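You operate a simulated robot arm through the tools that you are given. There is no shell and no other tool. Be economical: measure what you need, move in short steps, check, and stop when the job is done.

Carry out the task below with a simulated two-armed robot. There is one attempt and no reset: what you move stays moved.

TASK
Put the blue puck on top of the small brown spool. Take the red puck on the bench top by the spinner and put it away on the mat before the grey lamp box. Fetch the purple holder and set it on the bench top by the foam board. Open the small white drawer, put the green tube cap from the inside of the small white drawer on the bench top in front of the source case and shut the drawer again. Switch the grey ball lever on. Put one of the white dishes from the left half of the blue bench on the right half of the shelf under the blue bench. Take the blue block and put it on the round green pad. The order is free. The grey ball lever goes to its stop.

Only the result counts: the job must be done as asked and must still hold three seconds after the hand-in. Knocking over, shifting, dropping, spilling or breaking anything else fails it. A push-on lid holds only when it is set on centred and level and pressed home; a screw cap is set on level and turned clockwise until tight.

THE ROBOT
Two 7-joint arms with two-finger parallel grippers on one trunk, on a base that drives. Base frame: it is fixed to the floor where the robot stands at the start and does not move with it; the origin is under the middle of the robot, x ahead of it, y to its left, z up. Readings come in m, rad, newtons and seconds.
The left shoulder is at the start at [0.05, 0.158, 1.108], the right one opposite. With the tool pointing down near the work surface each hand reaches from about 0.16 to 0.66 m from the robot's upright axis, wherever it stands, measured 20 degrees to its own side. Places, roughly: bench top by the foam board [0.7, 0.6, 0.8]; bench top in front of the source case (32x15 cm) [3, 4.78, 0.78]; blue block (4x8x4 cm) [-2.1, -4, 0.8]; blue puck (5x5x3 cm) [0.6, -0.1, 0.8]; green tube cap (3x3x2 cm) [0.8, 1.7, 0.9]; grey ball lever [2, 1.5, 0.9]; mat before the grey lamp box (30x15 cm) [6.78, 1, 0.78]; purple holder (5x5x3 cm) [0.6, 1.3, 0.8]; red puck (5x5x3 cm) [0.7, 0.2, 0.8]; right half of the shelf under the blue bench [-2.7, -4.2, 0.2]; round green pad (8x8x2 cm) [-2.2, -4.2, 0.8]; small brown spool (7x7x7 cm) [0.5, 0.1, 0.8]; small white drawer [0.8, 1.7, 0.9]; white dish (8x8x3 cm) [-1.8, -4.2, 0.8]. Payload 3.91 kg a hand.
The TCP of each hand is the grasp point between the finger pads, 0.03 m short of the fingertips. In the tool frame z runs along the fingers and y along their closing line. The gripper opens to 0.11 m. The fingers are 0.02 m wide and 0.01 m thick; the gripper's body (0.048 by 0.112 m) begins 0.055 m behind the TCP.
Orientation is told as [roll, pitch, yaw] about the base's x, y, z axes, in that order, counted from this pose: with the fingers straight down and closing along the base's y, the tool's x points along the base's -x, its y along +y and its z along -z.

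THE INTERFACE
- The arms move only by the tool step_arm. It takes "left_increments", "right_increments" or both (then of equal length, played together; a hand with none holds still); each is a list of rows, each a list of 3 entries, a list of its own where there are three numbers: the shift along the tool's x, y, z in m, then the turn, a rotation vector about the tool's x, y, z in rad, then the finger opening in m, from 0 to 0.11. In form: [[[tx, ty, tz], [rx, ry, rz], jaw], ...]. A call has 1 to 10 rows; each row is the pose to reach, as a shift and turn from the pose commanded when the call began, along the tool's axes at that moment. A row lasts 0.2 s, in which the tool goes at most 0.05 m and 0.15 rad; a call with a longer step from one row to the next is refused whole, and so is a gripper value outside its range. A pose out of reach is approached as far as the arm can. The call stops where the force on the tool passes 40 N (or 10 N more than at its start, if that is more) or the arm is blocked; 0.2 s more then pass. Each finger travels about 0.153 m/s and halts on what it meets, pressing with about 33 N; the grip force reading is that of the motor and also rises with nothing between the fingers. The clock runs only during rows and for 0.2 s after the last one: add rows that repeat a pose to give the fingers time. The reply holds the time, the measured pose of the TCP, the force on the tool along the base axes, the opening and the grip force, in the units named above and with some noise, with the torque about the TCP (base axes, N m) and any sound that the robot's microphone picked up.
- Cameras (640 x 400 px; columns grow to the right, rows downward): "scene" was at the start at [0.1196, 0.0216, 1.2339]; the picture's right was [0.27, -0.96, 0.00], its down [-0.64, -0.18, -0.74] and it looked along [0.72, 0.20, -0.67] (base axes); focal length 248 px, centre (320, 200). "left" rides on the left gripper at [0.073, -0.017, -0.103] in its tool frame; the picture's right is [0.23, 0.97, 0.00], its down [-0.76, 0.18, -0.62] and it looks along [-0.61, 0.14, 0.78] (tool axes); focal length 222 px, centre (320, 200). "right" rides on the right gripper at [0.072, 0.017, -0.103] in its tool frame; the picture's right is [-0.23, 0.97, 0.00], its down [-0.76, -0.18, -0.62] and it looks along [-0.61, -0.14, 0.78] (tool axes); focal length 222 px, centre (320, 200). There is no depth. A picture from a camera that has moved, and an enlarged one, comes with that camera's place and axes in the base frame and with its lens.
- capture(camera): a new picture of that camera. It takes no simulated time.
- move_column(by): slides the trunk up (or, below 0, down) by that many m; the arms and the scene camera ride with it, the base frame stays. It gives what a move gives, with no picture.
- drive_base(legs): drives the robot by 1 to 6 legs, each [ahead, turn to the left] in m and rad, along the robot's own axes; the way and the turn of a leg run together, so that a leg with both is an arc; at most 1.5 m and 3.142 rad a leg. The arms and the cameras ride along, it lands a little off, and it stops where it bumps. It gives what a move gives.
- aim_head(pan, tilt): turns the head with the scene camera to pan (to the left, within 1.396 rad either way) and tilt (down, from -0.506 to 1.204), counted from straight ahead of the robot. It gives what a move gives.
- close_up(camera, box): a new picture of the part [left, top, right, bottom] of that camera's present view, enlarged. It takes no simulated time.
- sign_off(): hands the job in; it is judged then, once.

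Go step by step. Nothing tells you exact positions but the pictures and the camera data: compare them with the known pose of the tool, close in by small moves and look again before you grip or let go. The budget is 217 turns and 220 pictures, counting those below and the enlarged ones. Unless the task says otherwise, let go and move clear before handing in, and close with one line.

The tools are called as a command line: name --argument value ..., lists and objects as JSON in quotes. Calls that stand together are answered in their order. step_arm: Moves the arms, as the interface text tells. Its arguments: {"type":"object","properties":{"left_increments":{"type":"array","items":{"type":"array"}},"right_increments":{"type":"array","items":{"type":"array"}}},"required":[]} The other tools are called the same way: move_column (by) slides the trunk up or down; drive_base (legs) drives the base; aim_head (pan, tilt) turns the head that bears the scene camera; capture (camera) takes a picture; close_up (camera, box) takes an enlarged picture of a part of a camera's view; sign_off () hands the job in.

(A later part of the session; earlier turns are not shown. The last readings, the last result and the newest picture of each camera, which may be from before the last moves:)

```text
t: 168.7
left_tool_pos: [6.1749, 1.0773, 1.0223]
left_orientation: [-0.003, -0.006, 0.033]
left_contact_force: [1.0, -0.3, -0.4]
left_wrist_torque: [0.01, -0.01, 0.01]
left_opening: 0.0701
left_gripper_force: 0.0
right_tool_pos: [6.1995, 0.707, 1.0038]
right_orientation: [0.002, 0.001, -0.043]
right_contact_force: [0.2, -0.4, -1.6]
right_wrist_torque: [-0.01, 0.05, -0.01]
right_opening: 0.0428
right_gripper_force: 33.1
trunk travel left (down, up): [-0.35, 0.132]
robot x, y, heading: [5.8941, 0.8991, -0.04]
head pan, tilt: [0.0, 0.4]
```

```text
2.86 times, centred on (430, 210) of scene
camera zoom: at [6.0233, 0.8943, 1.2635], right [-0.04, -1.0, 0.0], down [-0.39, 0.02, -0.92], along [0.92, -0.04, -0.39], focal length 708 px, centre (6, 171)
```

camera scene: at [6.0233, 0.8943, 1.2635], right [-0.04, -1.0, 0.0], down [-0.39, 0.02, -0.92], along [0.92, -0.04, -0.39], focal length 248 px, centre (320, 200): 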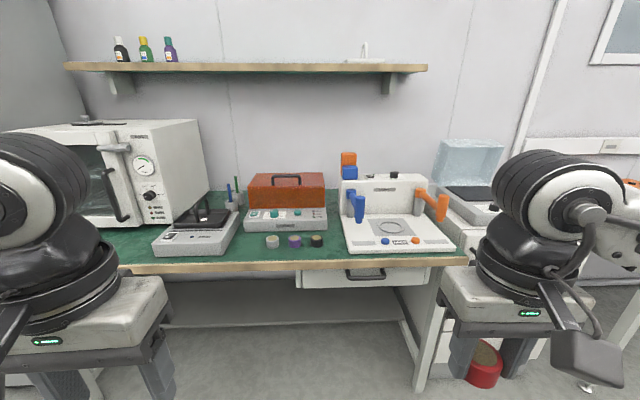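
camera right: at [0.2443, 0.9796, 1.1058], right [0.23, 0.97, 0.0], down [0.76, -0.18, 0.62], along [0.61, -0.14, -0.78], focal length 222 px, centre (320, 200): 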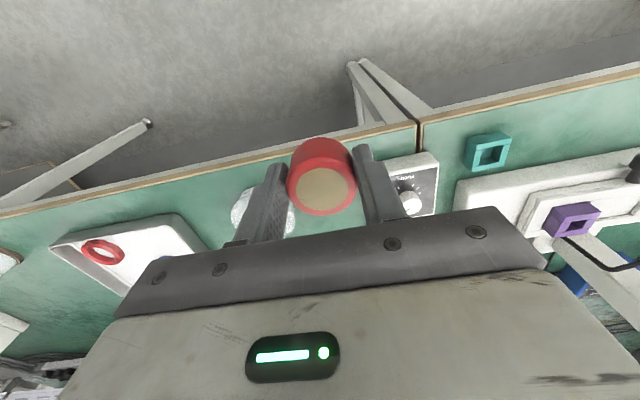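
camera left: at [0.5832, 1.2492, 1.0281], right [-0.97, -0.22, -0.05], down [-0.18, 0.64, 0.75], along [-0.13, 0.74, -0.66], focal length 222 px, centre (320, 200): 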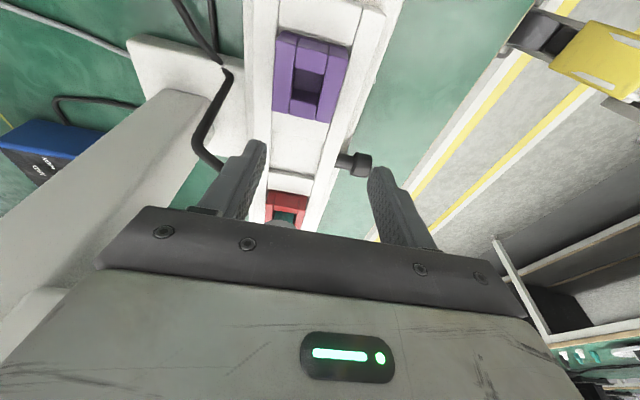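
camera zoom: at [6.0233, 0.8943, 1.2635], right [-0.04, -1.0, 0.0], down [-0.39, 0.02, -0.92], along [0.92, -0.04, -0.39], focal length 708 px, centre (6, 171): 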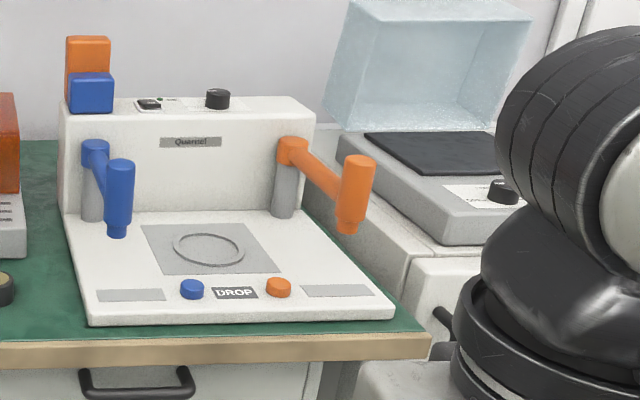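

Three like pucks stand in front of the grey box (orange cover), so this strip is the mat area; there is a free spot at about (6.78, 1.107). I drive to about (6.22, 1.15).

drive_base --legs '[[0, 0.694], [0.41, 0], [0, -0.654]]'

aim_head --pan 0.0 --tilt 0.75

capture --camera "scene"

```text
t: 174.8
left_tool_pos: [6.4938, 1.333, 1.0216]
left_orientation: [-0.003, -0.006, 0.066]
left_contact_force: [-0.1, 1.2, 0.0]
left_wrist_torque: [0.0, -0.04, 0.02]
left_opening: 0.0699
left_gripper_force: 0.1
right_tool_pos: [6.5316, 0.9641, 1.0027]
right_orientation: [0.001, 0.0, -0.007]
right_contact_force: [-0.5, -0.6, -1.2]
right_wrist_torque: [-0.01, 0.01, -0.01]
right_opening: 0.0429
right_gripper_force: 32.7
trunk travel left (down, up): [-0.35, 0.132]
robot x, y, heading: [6.2191, 1.1471, -0.003]
head pan, tilt: [0.0, 0.4]
```

```text
t: 175.7
left_tool_pos: [6.4931, 1.3342, 1.0225]
left_orientation: [-0.002, -0.006, 0.066]
left_contact_force: [-0.3, -0.4, -0.3]
left_wrist_torque: [0.02, 0.01, 0.03]
left_opening: 0.0701
left_gripper_force: 0.1
right_tool_pos: [6.5325, 0.9649, 1.0024]
right_orientation: [0.002, 0.0, -0.007]
right_contact_force: [0.5, -0.4, -0.5]
right_wrist_torque: [0.0, -0.01, -0.02]
right_opening: 0.0428
right_gripper_force: 33.4
trunk travel left (down, up): [-0.35, 0.132]
robot x, y, heading: [6.2227, 1.1479, -0.009]
head pan, tilt: [0.0, 0.75]
```

```text
160 pictures are left
camera scene: at [6.3388, 1.1468, 1.2325], right [-0.01, -1.0, 0.0], down [-0.68, 0.0, -0.73], along [0.73, 0.0, -0.68], focal length 248 px, centre (320, 200)
```

scene: 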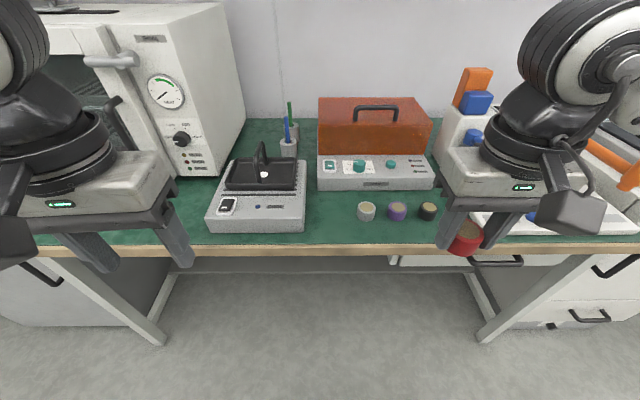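

Target spot (6.785, 1.107) lies between the grey puck (y 1.03) and the fan device (y ≥ 1.18). I carry the red puck above it and check.

step_arm --right_increments '[[[-0.042, 0.024, 0], [0, 0, 0], 0.03], [[-0.084, 0.048, 0], [0, 0, 0], 0.03], [[-0.126, 0.072, 0.01], [0, 0, 0], 0.03], [[-0.168, 0.096, 0.02], [0, 0, 0], 0.03], [[-0.21, 0.12, 0.04], [0, 0, 0], 0.03], [[-0.24, 0.139, 0.07], [0, 0, 0], 0.03], [[-0.253, 0.143, 0.11], [0, 0, 0], 0.03], [[-0.253, 0.143, 0.15], [0, 0, 0], 0.03]]'

capture --camera "right"

close_up --camera "scene" --box '[220, 140, 420, 260]'

```text
refused: row 5 steps farther than a row can; nothing moved
```

```text
159 pictures are left
camera right: at [6.46, 0.9821, 1.1057], right [0.23, 0.97, 0.0], down [0.76, -0.18, 0.62], along [0.61, -0.14, -0.78], focal length 222 px, centre (320, 200)
```

right: 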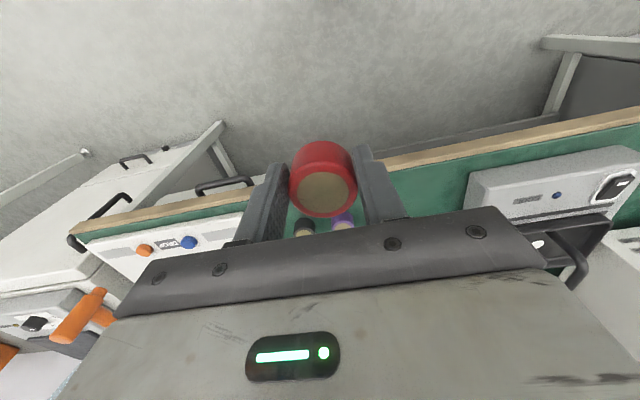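

```text
3.20 times, centred on (320, 200) of scene
camera zoom: at [6.3388, 1.1468, 1.2325], right [-0.01, -1.0, 0.0], down [-0.68, 0.0, -0.73], along [0.73, 0.0, -0.68], focal length 793 px, centre (320, 200)
```

zoom: 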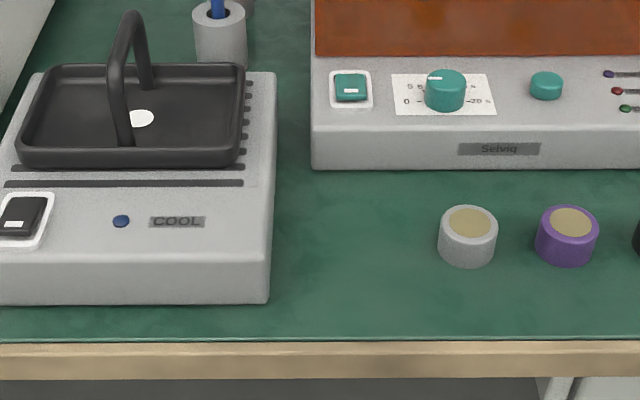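

A row was too long; I resend with shorter steps.

step_arm --right_increments '[[[-0.04, 0.023, 0], [0, 0, 0], 0.03], [[-0.08, 0.046, 0], [0, 0, 0], 0.03], [[-0.12, 0.068, 0.005], [0, 0, 0], 0.03], [[-0.16, 0.09, 0.015], [0, 0, 0], 0.03], [[-0.198, 0.112, 0.03], [0, 0, 0], 0.03], [[-0.23, 0.13, 0.05], [0, 0, 0], 0.03], [[-0.253, 0.143, 0.085], [0, 0, 0], 0.03], [[-0.253, 0.143, 0.125], [0, 0, 0], 0.03], [[-0.253, 0.143, 0.155], [0, 0, 0], 0.03]]'

capture --camera "right"

close_up --camera "scene" --box '[220, 140, 420, 260]'

```text
t: 177.7
left_tool_pos: [6.494, 1.3338, 1.0223]
left_orientation: [-0.002, -0.005, 0.066]
left_contact_force: [0.8, -0.5, 0.2]
left_wrist_torque: [-0.01, 0.0, 0.03]
left_opening: 0.0699
left_gripper_force: 0.1
right_tool_pos: [6.7862, 1.1063, 0.8483]
right_orientation: [0.003, 0.0, -0.004]
right_contact_force: [-0.3, 0.0, -0.6]
right_wrist_torque: [-0.02, 0.01, 0.0]
right_opening: 0.043
right_gripper_force: 32.9
trunk travel left (down, up): [-0.35, 0.132]
robot x, y, heading: [6.2134, 1.1494, -0.008]
head pan, tilt: [0.0, 0.75]
```

```text
157 pictures are left
camera right: at [6.7146, 1.1241, 0.9516], right [0.23, 0.97, 0.0], down [0.76, -0.18, 0.62], along [0.61, -0.14, -0.78], focal length 222 px, centre (320, 200)
```

right: 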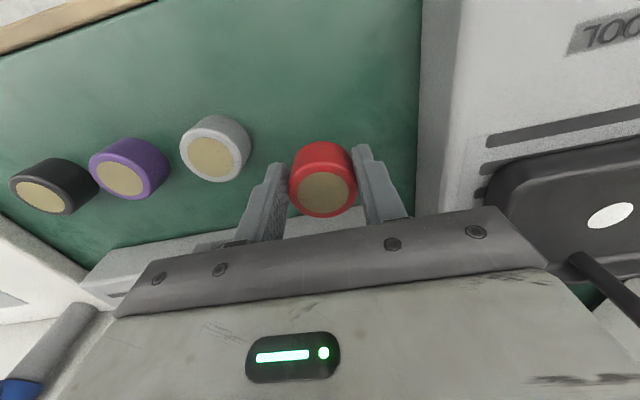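

```text
3.20 times, centred on (320, 200) of scene
camera zoom: at [6.3389, 1.1469, 1.2324], right [-0.01, -1.0, 0.0], down [-0.68, 0.0, -0.73], along [0.73, 0.0, -0.68], focal length 793 px, centre (320, 200)
```

zoom: 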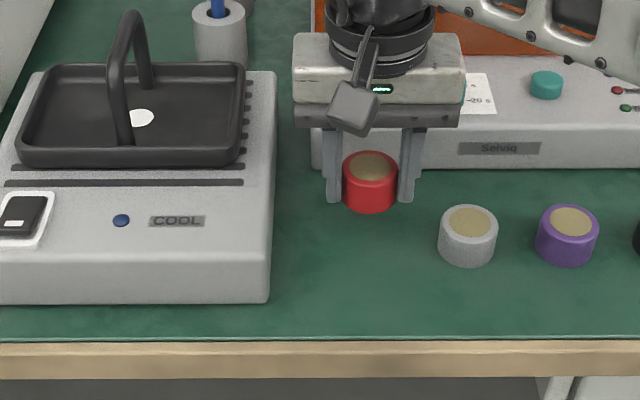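

Position looks right. I lower to just above the surface, then in fine steps.

step_arm --right_increments '[[[0, 0, 0.025], [0, 0, 0], 0.03], [[0, 0, 0.045], [0, 0, 0], 0.03], [[0, 0, 0.05], [0, 0, 0], 0.03], [[0, 0, 0.054], [0, 0, 0], 0.03], [[0, 0, 0.057], [0, 0, 0], 0.03]]'

close_up --camera "scene" --box '[220, 140, 420, 260]'

```text
t: 178.4
left_tool_pos: [6.4922, 1.3347, 1.0237]
left_orientation: [-0.002, -0.007, 0.066]
left_contact_force: [-0.8, 0.2, 0.6]
left_wrist_torque: [0.01, -0.01, -0.01]
left_opening: 0.07
left_gripper_force: 0.0
right_tool_pos: [6.7907, 1.1072, 0.8129]
right_orientation: [0.007, -0.018, -0.006]
right_contact_force: [-2.7, -2.5, 19.5]
right_wrist_torque: [-0.22, 0.26, -0.02]
right_opening: 0.043
right_gripper_force: 32.9
trunk travel left (down, up): [-0.35, 0.132]
robot x, y, heading: [6.2193, 1.1486, -0.008]
head pan, tilt: [0.0, 0.75]
stopped in row 3 (right hand): the force on the tool passed its limit at 48 N (the readings are from after the stop); the commanded pose is now the measured one
```

```text
3.20 times, centred on (320, 200) of scene
camera zoom: at [6.3372, 1.1468, 1.2328], right [-0.01, -1.0, 0.0], down [-0.68, 0.0, -0.73], along [0.73, -0.01, -0.68], focal length 793 px, centre (320, 200)
```

zoom: 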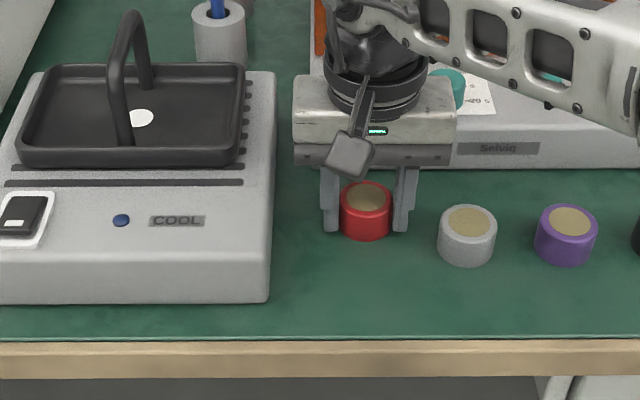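

The puck is on the surface (contact at table z ≈ 0.784). I open and rise.

step_arm --right_increments '[[[0, 0, -0.002], [0, 0, 0], 0.05], [[0, 0, -0.002], [0, 0, 0], 0.062], [[0, 0, -0.002], [0, 0, 0], 0.062], [[0, 0, -0.03], [0, 0, 0], 0.062], [[0, 0, -0.07], [0, 0, 0], 0.07], [[0, 0, -0.115], [0, 0, 0], 0.08], [[0, 0, -0.16], [0, 0, 0], 0.08]]'

close_up --camera "scene" --box '[220, 140, 420, 260]'

```text
t: 180.0
left_tool_pos: [6.4942, 1.3339, 1.022]
left_orientation: [0.0, -0.007, 0.067]
left_contact_force: [-0.1, 0.0, 0.4]
left_wrist_torque: [0.0, 0.01, -0.02]
left_opening: 0.07
left_gripper_force: 0.1
right_tool_pos: [6.789, 1.1059, 0.968]
right_orientation: [0.007, -0.013, -0.009]
right_contact_force: [-0.5, -0.4, 0.5]
right_wrist_torque: [0.03, -0.02, 0.03]
right_opening: 0.0798
right_gripper_force: 0.0
trunk travel left (down, up): [-0.35, 0.132]
robot x, y, heading: [6.2167, 1.145, -0.004]
head pan, tilt: [0.0, 0.75]
```

```text
3.20 times, centred on (320, 200) of scene
camera zoom: at [6.3383, 1.1468, 1.2324], right [-0.01, -1.0, 0.0], down [-0.68, 0.0, -0.73], along [0.73, -0.01, -0.68], focal length 793 px, centre (320, 200)
```

zoom: 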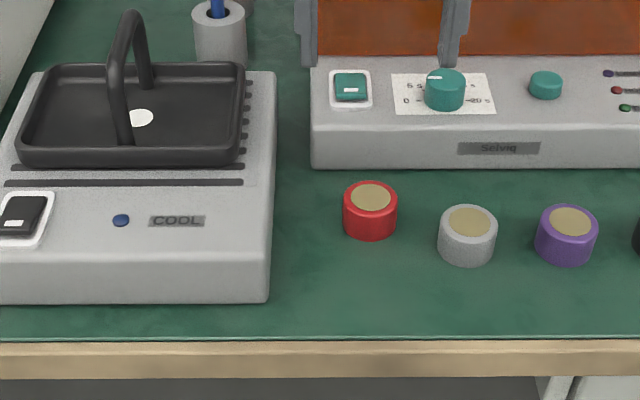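

The red puck stands on the mat strip. I retract the hand, then drive back south and around to the central aisle for the lever.

step_arm --right_increments '[[[0.045, 0, -0.02], [0, 0, 0], 0.08], [[0.09, -0.01, -0.03], [0, 0, 0], 0.08], [[0.13, -0.03, -0.04], [0, 0, 0], 0.08], [[0.17, -0.055, -0.04], [0, 0, 0], 0.08], [[0.21, -0.08, -0.04], [0, 0, 0], 0.08], [[0.245, -0.11, -0.04], [0, 0, 0], 0.08], [[0.27, -0.15, -0.04], [0, 0, 0], 0.08]]'

drive_base --legs '[[-0.45, 0], [0, -1.571], [1.5, 0], [1.5, 0], [1.2, 0], [0, -1.571]]'

```text
t: 181.6
left_tool_pos: [6.4917, 1.3329, 1.0229]
left_orientation: [-0.001, -0.006, 0.066]
left_contact_force: [0.1, 0.8, -0.7]
left_wrist_torque: [0.0, 0.03, -0.02]
left_opening: 0.0699
left_gripper_force: 0.1
right_tool_pos: [6.5168, 0.9581, 1.0036]
right_orientation: [0.005, -0.012, -0.009]
right_contact_force: [0.4, 0.1, -0.2]
right_wrist_torque: [-0.03, -0.03, 0.0]
right_opening: 0.0801
right_gripper_force: 0.1
trunk travel left (down, up): [-0.35, 0.132]
robot x, y, heading: [6.2206, 1.1482, -0.009]
head pan, tilt: [0.0, 0.75]
```

```text
t: 211.8
left_tool_pos: [5.5171, -3.2638, 1.022]
left_orientation: [-0.002, -0.005, -3.055]
left_contact_force: [0.2, -0.1, -0.3]
left_wrist_torque: [-0.03, -0.01, 0.04]
left_opening: 0.0699
left_gripper_force: 0.1
right_tool_pos: [5.4857, -2.8899, 1.0034]
right_orientation: [0.005, -0.012, -3.128]
right_contact_force: [0.2, -0.4, -0.8]
right_wrist_torque: [0.01, 0.02, 0.01]
right_opening: 0.08
right_gripper_force: 0.0
trunk travel left (down, up): [-0.35, 0.132]
robot x, y, heading: [5.7895, -3.0709, -3.128]
head pan, tilt: [0.0, 0.75]
```

Now west along y ≈ -3.07 and north up the central aisle at x ≈ 3.45.

drive_base --legs '[[1.5, 0], [0.84, 0], [0, -1.584], [1.5, 0], [1.5, 0], [1.5, 0]]'

drive_base --legs '[[0, 1.571]]'

aim_head --pan 0.0 --tilt 0.35

capture --camera "scene"

```text
t: 248.4
left_tool_pos: [3.246, 1.6791, 1.0216]
left_orientation: [-0.002, -0.006, 1.639]
left_contact_force: [0.0, -0.2, 0.1]
left_wrist_torque: [0.01, 0.02, 0.0]
left_opening: 0.0698
left_gripper_force: 0.0
right_tool_pos: [3.6217, 1.7029, 1.0046]
right_orientation: [0.005, -0.012, 1.563]
right_contact_force: [-0.6, 0.0, -1.3]
right_wrist_torque: [0.03, -0.01, 0.02]
right_opening: 0.08
right_gripper_force: 0.1
trunk travel left (down, up): [-0.35, 0.132]
robot x, y, heading: [3.4326, 1.4007, 1.564]
head pan, tilt: [0.0, 0.75]
```

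```text
t: 252.6
left_tool_pos: [3.1593, 1.2124, 1.0221]
left_orientation: [-0.003, -0.005, -3.058]
left_contact_force: [0.6, 0.4, 0.2]
left_wrist_torque: [0.0, 0.01, 0.01]
left_opening: 0.0698
left_gripper_force: 0.0
right_tool_pos: [3.1289, 1.5856, 1.0036]
right_orientation: [0.004, -0.012, -3.132]
right_contact_force: [-1.0, 0.2, 0.0]
right_wrist_torque: [0.04, 0.01, -0.01]
right_opening: 0.0801
right_gripper_force: 0.0
trunk travel left (down, up): [-0.35, 0.132]
robot x, y, heading: [3.4337, 1.4025, -3.131]
head pan, tilt: [0.0, 0.75]
```

```text
t: 253.5
left_tool_pos: [3.1592, 1.211, 1.0225]
left_orientation: [-0.002, -0.005, -3.058]
left_contact_force: [-0.5, 0.5, 0.3]
left_wrist_torque: [0.01, -0.01, 0.0]
left_opening: 0.0698
left_gripper_force: 0.2
right_tool_pos: [3.128, 1.5869, 1.0036]
right_orientation: [0.006, -0.013, -3.132]
right_contact_force: [0.0, -0.8, 0.2]
right_wrist_torque: [-0.01, 0.0, -0.01]
right_opening: 0.08
right_gripper_force: 0.1
trunk travel left (down, up): [-0.35, 0.132]
robot x, y, heading: [3.4339, 1.4022, -3.131]
head pan, tilt: [0.0, 0.351]
```

```text
153 pictures are left
camera scene: at [3.2984, 1.4002, 1.268], right [-0.01, 1.0, 0.0], down [0.34, 0.0, -0.94], along [-0.94, -0.01, -0.34], focal length 248 px, centre (320, 200)
```

scene: 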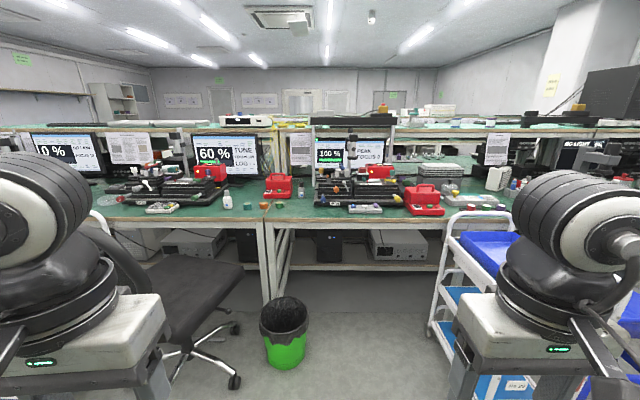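

The lever's device stands around pixel (350, 185) with obstacles on the floor: chair, green bin (≈2.36, 1.20), trolley (y > 2.0). I zoom on the device.

close_up --camera "scene" --box '[250, 130, 450, 220]'

```text
3.20 times, centred on (350, 175) of scene
camera zoom: at [3.2984, 1.4002, 1.268], right [-0.01, 1.0, 0.0], down [0.34, 0.0, -0.94], along [-0.94, -0.01, -0.34], focal length 793 px, centre (224, 280)
```

zoom: 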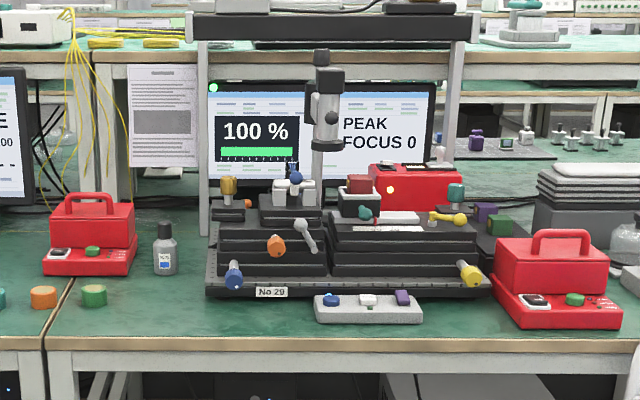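

The grey ball lever sits at about (2.0, 1.52, 0.90). I drive up to about (2.62, 1.55), clear of the bin, and look closely.

drive_base --legs '[[0, -0.194], [0.825, 0], [0, 0.184]]'

aim_head --pan 0.0 --tilt 0.6

capture --camera "scene"

close_up --camera "scene" --box '[240, 120, 400, 240]'

```text
t: 259.4
left_tool_pos: [2.3452, 1.3639, 1.0214]
left_orientation: [-0.001, -0.004, -3.065]
left_contact_force: [-0.2, 0.2, -0.1]
left_wrist_torque: [0.01, -0.03, -0.01]
left_opening: 0.0696
left_gripper_force: 0.0
right_tool_pos: [2.3181, 1.7388, 1.0046]
right_orientation: [0.006, -0.012, -3.14]
right_contact_force: [-0.6, 0.9, -0.7]
right_wrist_torque: [0.01, 0.01, 0.01]
right_opening: 0.0799
right_gripper_force: 0.1
trunk travel left (down, up): [-0.35, 0.132]
robot x, y, heading: [2.6224, 1.5542, -3.139]
head pan, tilt: [0.0, 0.351]
```

```text
t: 260.1
left_tool_pos: [2.3449, 1.3632, 1.0218]
left_orientation: [-0.001, -0.004, -3.066]
left_contact_force: [0.1, 0.0, -0.1]
left_wrist_torque: [0.04, 0.02, -0.03]
left_opening: 0.0701
left_gripper_force: 0.0
right_tool_pos: [2.3184, 1.7384, 1.0034]
right_orientation: [0.004, -0.012, -3.141]
right_contact_force: [0.1, -0.2, -0.1]
right_wrist_torque: [-0.01, 0.0, 0.01]
right_opening: 0.08
right_gripper_force: 0.0
trunk travel left (down, up): [-0.35, 0.132]
robot x, y, heading: [2.6222, 1.5507, -3.137]
head pan, tilt: [0.0, 0.6]
```

```text
151 pictures are left
camera scene: at [2.4906, 1.5508, 1.2453], right [0.0, 1.0, 0.0], down [0.56, 0.0, -0.83], along [-0.83, 0.0, -0.56], focal length 248 px, centre (320, 200)
```

scene: 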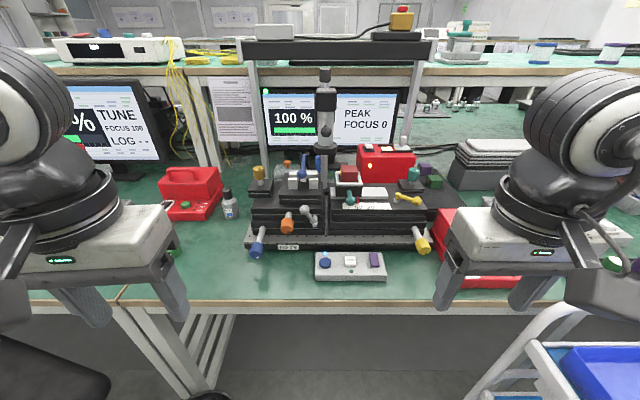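

```text
3.33 times, centred on (320, 180) of scene
camera zoom: at [2.4906, 1.5508, 1.2453], right [0.0, 1.0, 0.0], down [0.56, 0.0, -0.83], along [-0.83, 0.0, -0.56], focal length 826 px, centre (320, 267)
```

zoom: 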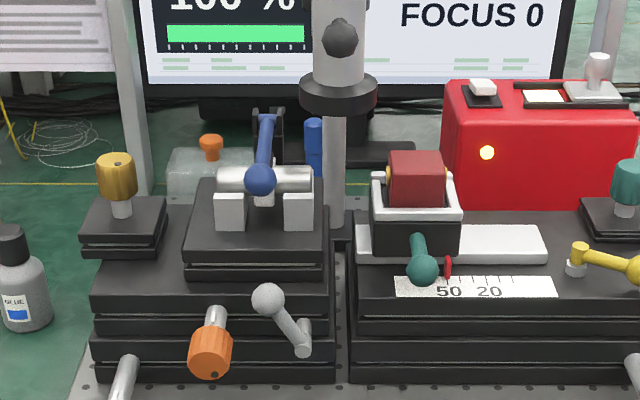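

I enlarge the lever itself further and also look from the right-hand camera's side.

close_up --camera "scene" --box '[270, 180, 350, 240]'

capture --camera "right"

capture --camera "left"

```text
6.67 times, centred on (310, 210) of scene
camera zoom: at [2.4906, 1.5508, 1.2453], right [0.0, 1.0, 0.0], down [0.56, 0.0, -0.83], along [-0.83, 0.0, -0.56], focal length 1651 px, centre (387, 133)
```

zoom: 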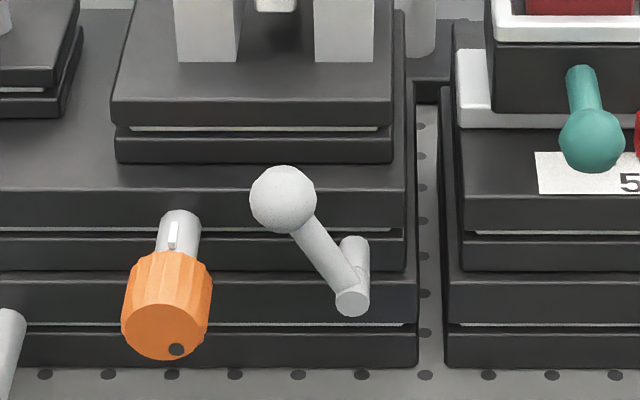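

```text
148 pictures are left
camera right: at [2.3923, 1.7224, 1.1055], right [-0.23, -0.97, 0.01], down [-0.75, 0.18, 0.63], along [-0.62, 0.14, -0.78], focal length 222 px, centre (320, 200)
```

right: 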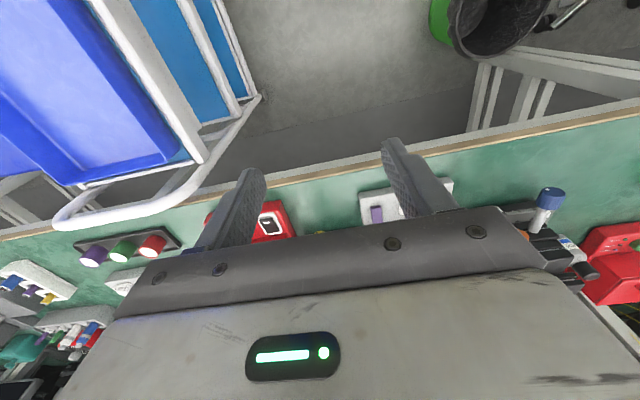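

```text
147 pictures are left
camera left: at [2.4175, 1.3875, 1.125], right [0.3, -0.95, 0.0], down [-0.74, -0.24, 0.63], along [-0.6, -0.19, -0.78], focal length 222 px, centre (320, 200)
```

left: 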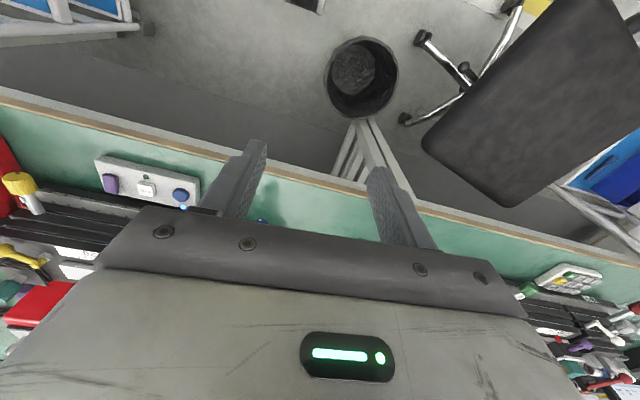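

The lever pivots at about (2.035, 1.538, 0.864) with its ball at (2.042, 1.516, 0.915), leaning left; pushing it right (+y) is the free direction. I edge ahead 0.06 m and bring the closed right hand up beside it at height.

drive_base --legs '[[0.06, 0]]'

step_arm --right_increments '[[[-0.03, 0.03, -0.02], [0, 0, 0], 0.06], [[-0.06, 0.065, -0.04], [0, 0, 0], 0.04], [[-0.09, 0.1, -0.06], [0, 0, 0], 0.02], [[-0.12, 0.138, -0.06], [0, 0, 0], 0.0], [[-0.15, 0.176, -0.06], [0, 0, 0], 0.0], [[-0.18, 0.214, -0.06], [0, 0, 0], 0.0], [[-0.2, 0.255, -0.06], [0, 0, 0], 0.0], [[-0.21, 0.265, -0.06], [0, 0, 0], 0.0]]'

capture --camera "right"

capture --camera "scene"

```text
t: 261.1
left_tool_pos: [2.2848, 1.3625, 1.0216]
left_orientation: [-0.003, -0.003, -3.067]
left_contact_force: [-0.4, -0.1, 0.3]
left_wrist_torque: [0.01, -0.02, 0.02]
left_opening: 0.0702
left_gripper_force: 0.1
right_tool_pos: [2.2577, 1.7398, 1.0043]
right_orientation: [0.005, -0.01, -3.141]
right_contact_force: [0.3, -0.1, 0.2]
right_wrist_torque: [0.02, 0.0, -0.02]
right_opening: 0.0801
right_gripper_force: 0.1
trunk travel left (down, up): [-0.35, 0.132]
robot x, y, heading: [2.5615, 1.5481, -3.143]
head pan, tilt: [0.0, 0.6]
```

```text
refused: row 2 steps farther than a row can; nothing moved
```

```text
146 pictures are left
camera right: at [2.3316, 1.7223, 1.1054], right [-0.23, -0.97, 0.01], down [-0.75, 0.18, 0.63], along [-0.62, 0.14, -0.78], focal length 222 px, centre (320, 200)
```

right: 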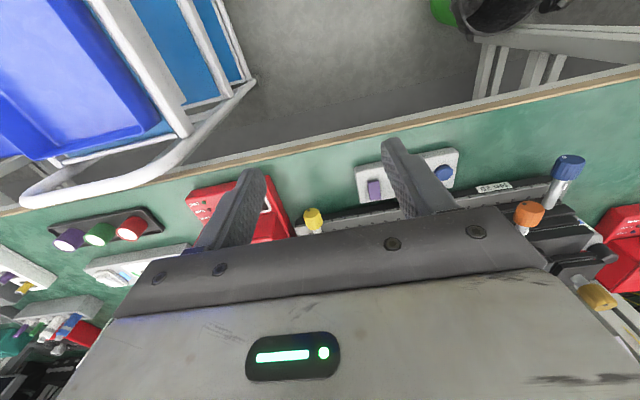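

```text
145 pictures are left
camera scene: at [2.4298, 1.5507, 1.2452], right [0.0, 1.0, 0.0], down [0.57, 0.0, -0.82], along [-0.82, 0.0, -0.57], focal length 248 px, centre (320, 200)
```

scene: 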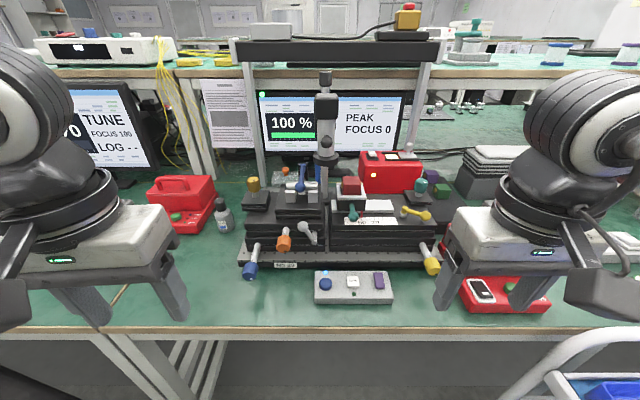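

I resend with steps under 0.05 m.

step_arm --right_increments '[[[-0.02, 0.03, -0.01], [0, 0, 0], 0.06], [[-0.04, 0.065, -0.02], [0, 0, 0], 0.04], [[-0.065, 0.1, -0.03], [0, 0, 0], 0.02], [[-0.09, 0.138, -0.035], [0, 0, 0], 0.0], [[-0.12, 0.172, -0.04], [0, 0, 0], 0.0], [[-0.15, 0.207, -0.04], [0, 0, 0], 0.0], [[-0.18, 0.242, -0.04], [0, 0, 0], 0.0], [[-0.21, 0.265, -0.04], [0, 0, 0], 0.0]]'

capture --camera "right"

close_up --camera "scene" --box '[240, 150, 380, 270]'

```text
t: 262.9
left_tool_pos: [2.2847, 1.3636, 1.0215]
left_orientation: [-0.002, -0.004, -3.067]
left_contact_force: [-0.3, -0.7, 0.4]
left_wrist_torque: [0.01, 0.0, 0.02]
left_opening: 0.07
left_gripper_force: 0.1
right_tool_pos: [2.0489, 1.4725, 1.0474]
right_orientation: [0.006, -0.014, -3.138]
right_contact_force: [0.7, 0.3, 0.6]
right_wrist_torque: [0.01, 0.0, 0.0]
right_opening: 0.0
right_gripper_force: 33.1
trunk travel left (down, up): [-0.35, 0.132]
robot x, y, heading: [2.5568, 1.5487, -3.139]
head pan, tilt: [0.0, 0.6]
```

```text
144 pictures are left
camera right: at [2.1244, 1.4566, 1.1499], right [-0.22, -0.97, 0.01], down [-0.75, 0.18, 0.63], along [-0.62, 0.14, -0.77], focal length 222 px, centre (320, 200)
```

right: 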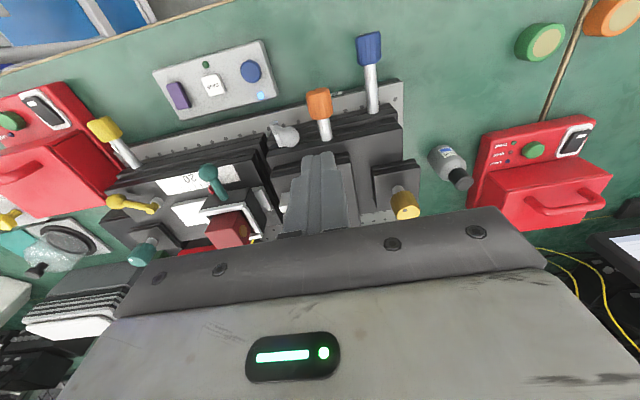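

```text
3.33 times, centred on (310, 210) of scene
camera zoom: at [2.4305, 1.5501, 1.2453], right [0.0, 1.0, 0.0], down [0.56, 0.0, -0.83], along [-0.83, 0.0, -0.56], focal length 826 px, centre (353, 167)
```

zoom: 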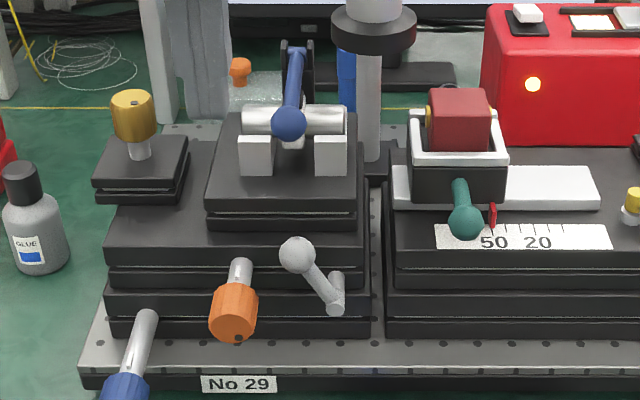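

The ball is confirmed at (2.037, 1.516). I lower the closed fingertips to just left of the ball, above the orange knob.

step_arm --right_increments '[[[-0.004, -0.01, 0.04], [0, 0, 0], 0.0], [[-0.004, -0.01, 0.08], [0, 0, 0], 0.0], [[-0.004, -0.0115, 0.109], [0, 0, 0], 0.0]]'

close_up --camera "scene" --box '[240, 150, 380, 270]'

close_up --camera "right" --box '[220, 60, 420, 220]'

```text
t: 263.7
left_tool_pos: [2.2847, 1.3634, 1.0223]
left_orientation: [-0.002, -0.006, -3.067]
left_contact_force: [-0.6, 0.0, -0.4]
left_wrist_torque: [-0.02, 0.01, 0.04]
left_opening: 0.0701
left_gripper_force: 0.0
right_tool_pos: [2.0437, 1.4839, 0.9372]
right_orientation: [0.004, -0.012, -3.142]
right_contact_force: [0.8, -0.3, -0.2]
right_wrist_torque: [0.0, -0.02, 0.04]
right_opening: 0.0002
right_gripper_force: 32.8
trunk travel left (down, up): [-0.35, 0.132]
robot x, y, heading: [2.5553, 1.5517, -3.141]
head pan, tilt: [0.0, 0.6]
```

```text
3.33 times, centred on (310, 210) of scene
camera zoom: at [2.4303, 1.5507, 1.2453], right [0.0, 1.0, 0.0], down [0.57, 0.0, -0.82], along [-0.82, 0.0, -0.57], focal length 826 px, centre (353, 167)
```

zoom: 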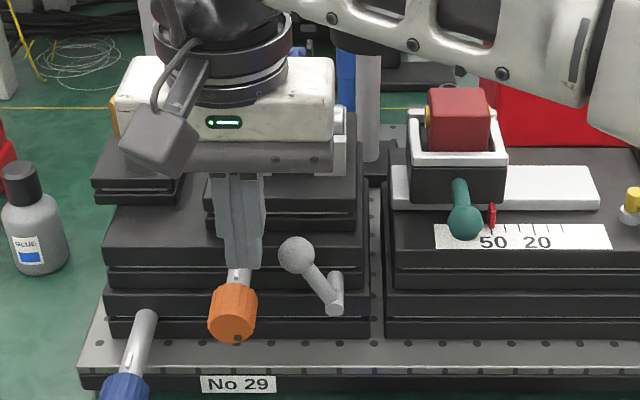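

```text
2.50 times, centred on (320, 140) of right
camera zoom: at [2.1178, 1.4673, 1.0398], right [-0.23, -0.97, 0.01], down [-0.75, 0.18, 0.63], along [-0.62, 0.14, -0.78], focal length 555 px, centre (320, 350)
```

zoom: 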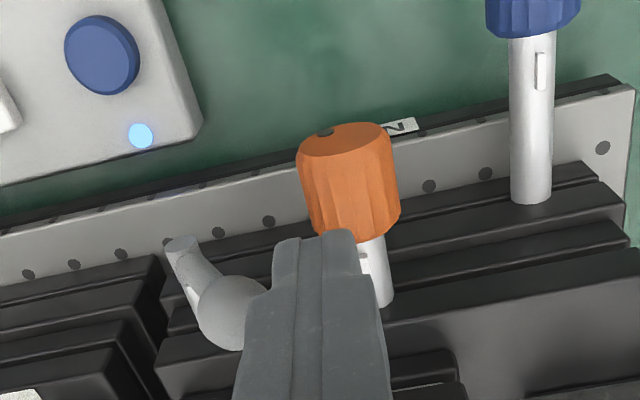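

Fingers are beside the ball. I push it to the right gradually.

step_arm --right_increments '[[[0, -0.012, 0], [0, 0, 0], 0.0], [[0, -0.024, 0], [0, 0, 0], 0.0], [[0, -0.036, 0], [0, 0, 0], 0.0], [[0, -0.048, 0], [0, 0, 0], 0.0], [[0, -0.06, 0], [0, 0, 0], 0.0]]'

close_up --camera "scene" --box '[240, 150, 380, 270]'

close_up --camera "right" --box '[220, 60, 420, 220]'

```text
t: 264.9
left_tool_pos: [2.2863, 1.3635, 1.0227]
left_orientation: [-0.001, -0.01, -3.068]
left_contact_force: [0.0, 0.4, -0.1]
left_wrist_torque: [0.05, 0.01, 0.0]
left_opening: 0.07
left_gripper_force: 0.0
right_tool_pos: [2.047, 1.5463, 0.9374]
right_orientation: [0.003, -0.009, -3.139]
right_contact_force: [16.2, 2.6, 11.3]
right_wrist_torque: [0.12, -0.32, -0.09]
right_opening: 0.0002
right_gripper_force: 33.3
trunk travel left (down, up): [-0.35, 0.132]
robot x, y, heading: [2.56, 1.554, -3.138]
head pan, tilt: [0.0, 0.6]
```

```text
3.33 times, centred on (310, 210) of scene
camera zoom: at [2.4329, 1.5512, 1.2455], right [0.0, 1.0, 0.0], down [0.56, 0.0, -0.83], along [-0.83, 0.0, -0.56], focal length 826 px, centre (353, 167)
```

zoom: 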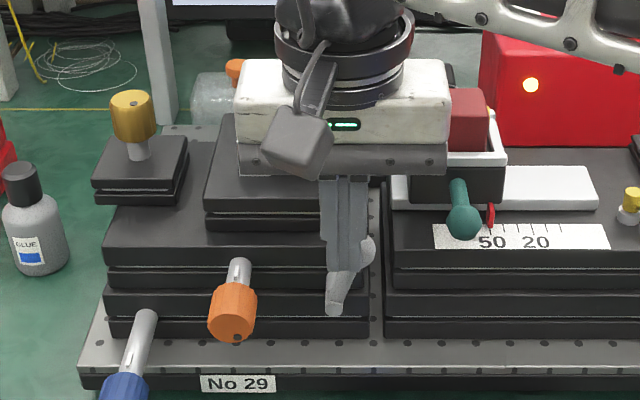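

```text
2.50 times, centred on (320, 140) of right
camera zoom: at [2.1202, 1.5288, 1.04], right [-0.23, -0.97, 0.0], down [-0.76, 0.18, 0.63], along [-0.61, 0.14, -0.78], focal length 555 px, centre (320, 350)
```

zoom: 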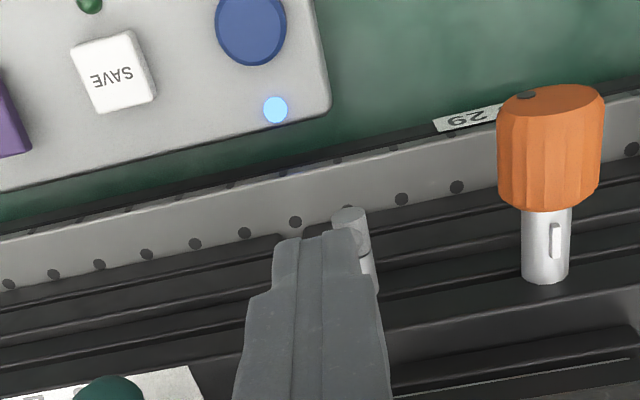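

The lever swung right, but the finger is riding over the ball's front. I back off, set the fingers 10 mm deeper and push again.

step_arm --right_increments '[[[0.004, -0.05, 0], [0, 0, 0], 0.0], [[0.004, -0.035, 0], [0, 0, 0], 0.0], [[-0.002, -0.025, 0], [0, 0, 0], 0.0], [[-0.009, -0.025, 0], [0, 0, 0], 0.0]]'

close_up --camera "scene" --box '[240, 150, 380, 270]'

close_up --camera "right" --box '[220, 60, 420, 220]'

```text
refused: row 1 steps farther than a row can; nothing moved
```

```text
3.33 times, centred on (310, 210) of scene
camera zoom: at [2.4329, 1.5512, 1.2455], right [0.0, 1.0, 0.0], down [0.56, 0.0, -0.83], along [-0.83, 0.0, -0.56], focal length 826 px, centre (353, 167)
```

zoom: 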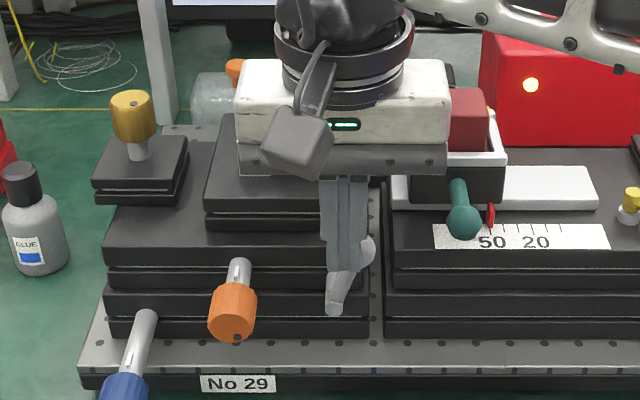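

```text
2.50 times, centred on (320, 140) of right
camera zoom: at [2.1202, 1.5288, 1.04], right [-0.23, -0.97, 0.0], down [-0.76, 0.18, 0.63], along [-0.61, 0.14, -0.78], focal length 555 px, centre (320, 350)
```

zoom: 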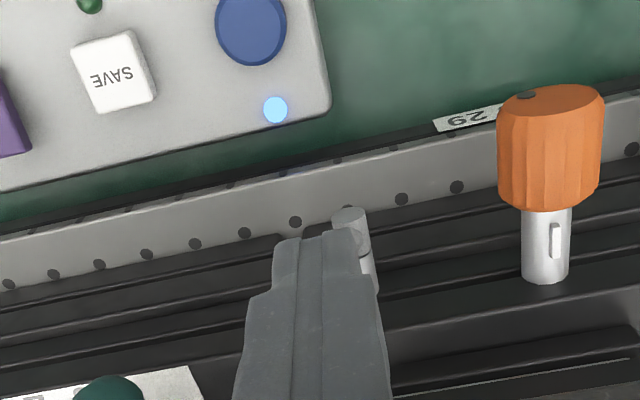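

Shifts count from the current pose; I back off 2.5 cm toward -y and look.

step_arm --right_increments '[[[0.005, 0.012, -0.001], [0, 0, 0], 0.0], [[0.004, 0.028, -0.001], [0, 0, 0], 0.0]]'

close_up --camera "scene" --box '[240, 150, 380, 270]'

close_up --camera "right" --box '[220, 60, 420, 220]'

```text
t: 265.5
left_tool_pos: [2.2858, 1.3647, 1.0227]
left_orientation: [-0.002, -0.006, -3.066]
left_contact_force: [-0.8, 0.2, -0.2]
left_wrist_torque: [0.01, 0.01, 0.03]
left_opening: 0.0702
left_gripper_force: 0.1
right_tool_pos: [2.0465, 1.5158, 0.9379]
right_orientation: [0.006, -0.015, 3.14]
right_contact_force: [0.6, 0.0, -0.3]
right_wrist_torque: [-0.01, -0.02, 0.0]
right_opening: 0.0
right_gripper_force: 32.9
trunk travel left (down, up): [-0.35, 0.132]
robot x, y, heading: [2.5634, 1.5533, -3.141]
head pan, tilt: [0.0, 0.6]
```

```text
3.33 times, centred on (310, 210) of scene
camera zoom: at [2.4305, 1.5505, 1.2452], right [0.0, 1.0, 0.0], down [0.56, 0.0, -0.83], along [-0.83, 0.0, -0.56], focal length 826 px, centre (353, 167)
```

zoom: 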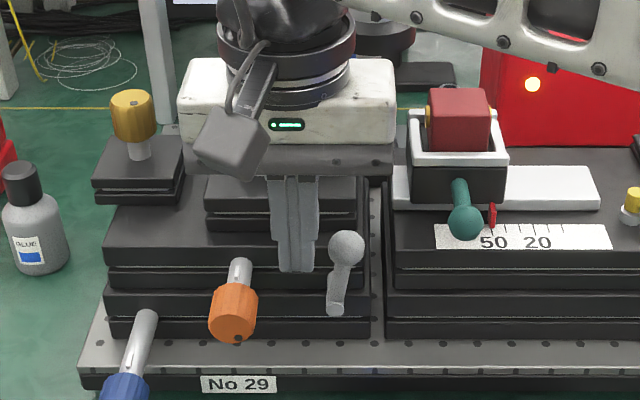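

```text
2.50 times, centred on (320, 140) of right
camera zoom: at [2.1211, 1.4994, 1.0404], right [-0.23, -0.97, 0.01], down [-0.75, 0.18, 0.63], along [-0.62, 0.14, -0.77], focal length 555 px, centre (320, 350)
```

zoom: 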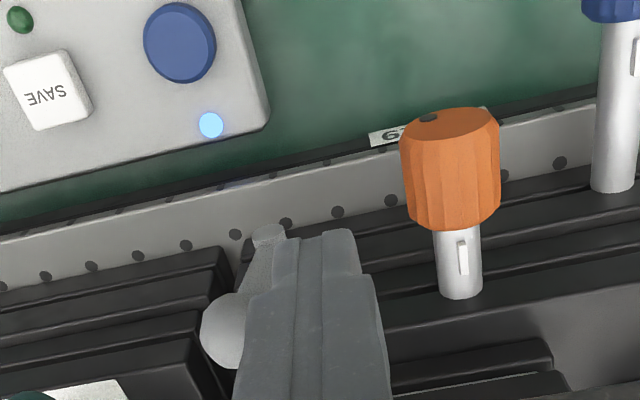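

The lever is now slightly right of upright. I go 8 mm deeper and keep pushing right to the stop.

step_arm --right_increments '[[[-0.008, 0, 0], [0, 0, 0], 0.0], [[-0.008, -0.012, 0], [0, 0, 0], 0.0], [[-0.008, -0.024, 0], [0, 0, 0], 0.0], [[-0.008, -0.036, 0.001], [0, 0, 0], 0.0], [[-0.008, -0.046, 0.002], [0, 0, 0], 0.0], [[-0.008, -0.056, 0.004], [0, 0, 0], 0.0]]'

close_up --camera "scene" --box '[240, 150, 380, 270]'

close_up --camera "right" --box '[220, 60, 420, 220]'

```text
t: 266.9
left_tool_pos: [2.2876, 1.3633, 1.0231]
left_orientation: [-0.005, -0.009, -3.066]
left_contact_force: [0.3, 0.0, -0.4]
left_wrist_torque: [0.0, 0.0, 0.02]
left_opening: 0.0702
left_gripper_force: 0.0
right_tool_pos: [2.0413, 1.5715, 0.9387]
right_orientation: [0.007, -0.016, -3.139]
right_contact_force: [11.5, -8.2, 24.4]
right_wrist_torque: [-0.39, -0.11, 0.14]
right_opening: 0.0001
right_gripper_force: 32.9
trunk travel left (down, up): [-0.35, 0.132]
robot x, y, heading: [2.5603, 1.5497, -3.14]
head pan, tilt: [0.0, 0.6]
```

```text
3.33 times, centred on (310, 210) of scene
camera zoom: at [2.4336, 1.55, 1.2461], right [0.0, 1.0, 0.0], down [0.56, 0.0, -0.83], along [-0.83, 0.0, -0.56], focal length 826 px, centre (353, 167)
```

zoom: 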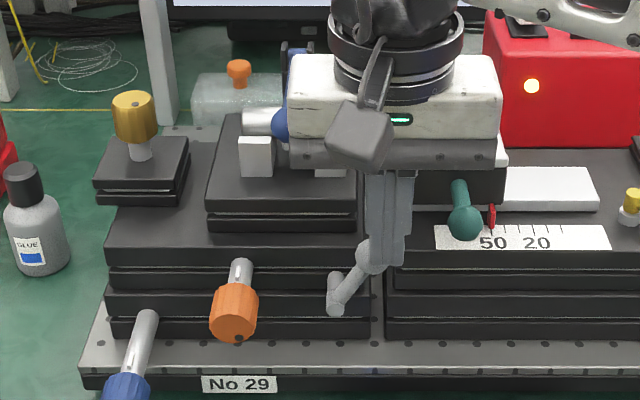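

```text
2.50 times, centred on (320, 140) of right
camera zoom: at [2.1164, 1.5548, 1.041], right [-0.22, -0.97, 0.01], down [-0.75, 0.18, 0.63], along [-0.62, 0.13, -0.77], focal length 555 px, centre (320, 350)
```

zoom: 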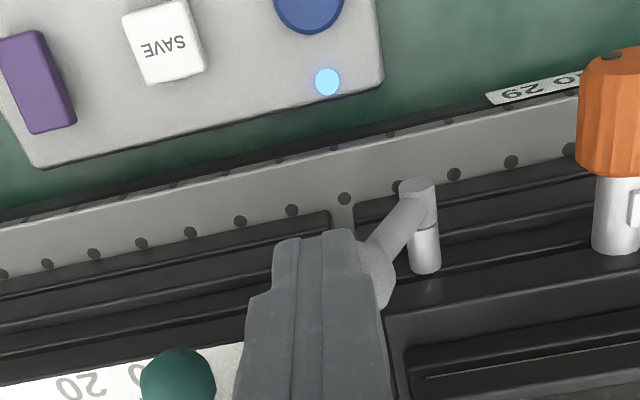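

The ball now leans right, mirror of its start. I lift the fingers straight up so as not to drag it back, and check.

step_arm --right_increments '[[[0, 0, -0.03], [0, 0, 0], 0.0], [[0, 0, -0.07], [0, 0, 0], 0.0]]'

close_up --camera "scene" --box '[270, 180, 350, 240]'

capture --camera "scene"

```text
t: 267.5
left_tool_pos: [2.285, 1.3643, 1.023]
left_orientation: [-0.002, -0.005, -3.068]
left_contact_force: [0.4, -0.6, -0.1]
left_wrist_torque: [0.01, 0.0, 0.0]
left_opening: 0.0701
left_gripper_force: 0.1
right_tool_pos: [2.0395, 1.5739, 1.0039]
right_orientation: [0.004, -0.011, 3.14]
right_contact_force: [-0.5, 0.4, 0.4]
right_wrist_torque: [-0.02, -0.01, -0.01]
right_opening: 0.0
right_gripper_force: 32.8
trunk travel left (down, up): [-0.35, 0.132]
robot x, y, heading: [2.5568, 1.5508, -3.142]
head pan, tilt: [0.0, 0.6]
```

```text
6.67 times, centred on (310, 210) of scene
camera zoom: at [2.4303, 1.5508, 1.2451], right [0.0, 1.0, 0.0], down [0.56, 0.0, -0.83], along [-0.83, 0.0, -0.56], focal length 1651 px, centre (387, 133)
```

zoom: 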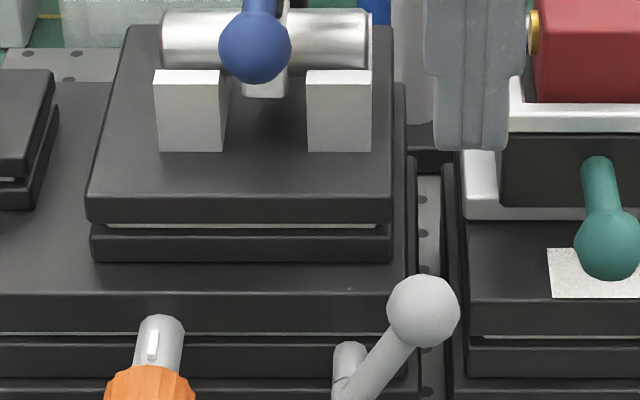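

```text
131 pictures are left
camera scene: at [2.4303, 1.5508, 1.2451], right [0.0, 1.0, 0.0], down [0.56, 0.0, -0.83], along [-0.83, 0.0, -0.56], focal length 248 px, centre (320, 200)
```

scene: 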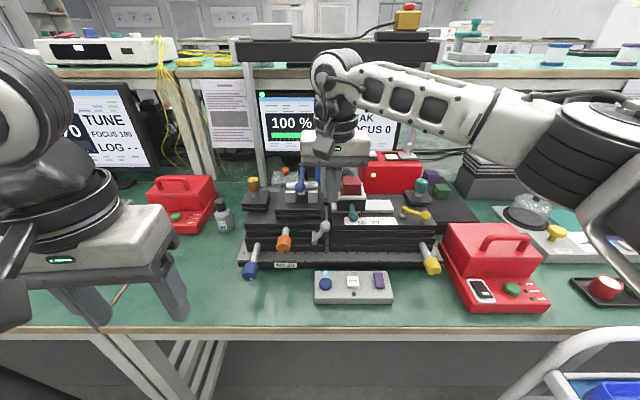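

It now mirrors the start (about 26° right). To be sure it is at the stop, I push once more from its left side, lower on the ball.

step_arm --right_increments '[[[-0.002, 0.049, 0], [0, 0, 0], 0.0], [[-0.002, 0.049, 0.045], [0, 0, 0], 0.0], [[-0.002, 0.049, 0.072], [0, 0, 0], 0.0], [[-0.002, 0.039, 0.072], [0, 0, 0], 0.0], [[-0.002, 0.031, 0.072], [0, 0, 0], 0.0], [[-0.002, 0.027, 0.072], [0, 0, 0], 0.0], [[-0.002, 0.023, 0.072], [0, 0, 0], 0.0]]'

close_up --camera "scene" --box '[240, 150, 380, 270]'

```text
t: 269.1
left_tool_pos: [2.2847, 1.3611, 1.0219]
left_orientation: [-0.004, -0.006, -3.066]
left_contact_force: [0.4, 1.0, -0.4]
left_wrist_torque: [-0.03, 0.03, -0.02]
left_opening: 0.07
left_gripper_force: 0.0
right_tool_pos: [2.0373, 1.5433, 0.9339]
right_orientation: [0.013, -0.013, -3.135]
right_contact_force: [-6.4, -25.8, -1.3]
right_wrist_torque: [-0.75, 0.18, 0.3]
right_opening: 0.0
right_gripper_force: 32.8
trunk travel left (down, up): [-0.35, 0.132]
robot x, y, heading: [2.5577, 1.5521, -3.137]
head pan, tilt: [0.0, 0.6]
```

```text
3.33 times, centred on (310, 210) of scene
camera zoom: at [2.4296, 1.5479, 1.2451], right [0.0, 1.0, 0.0], down [0.57, 0.0, -0.82], along [-0.82, 0.0, -0.57], focal length 826 px, centre (353, 167)
```

zoom: 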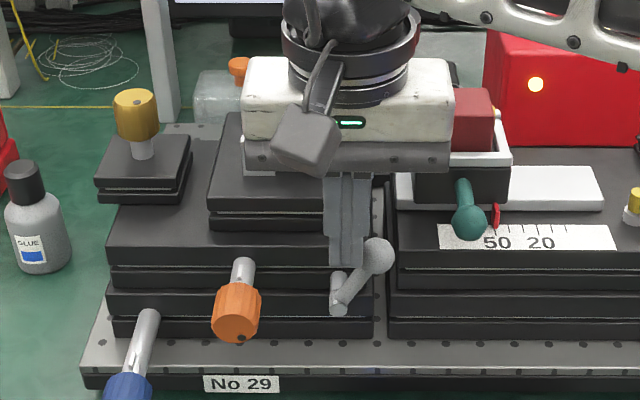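

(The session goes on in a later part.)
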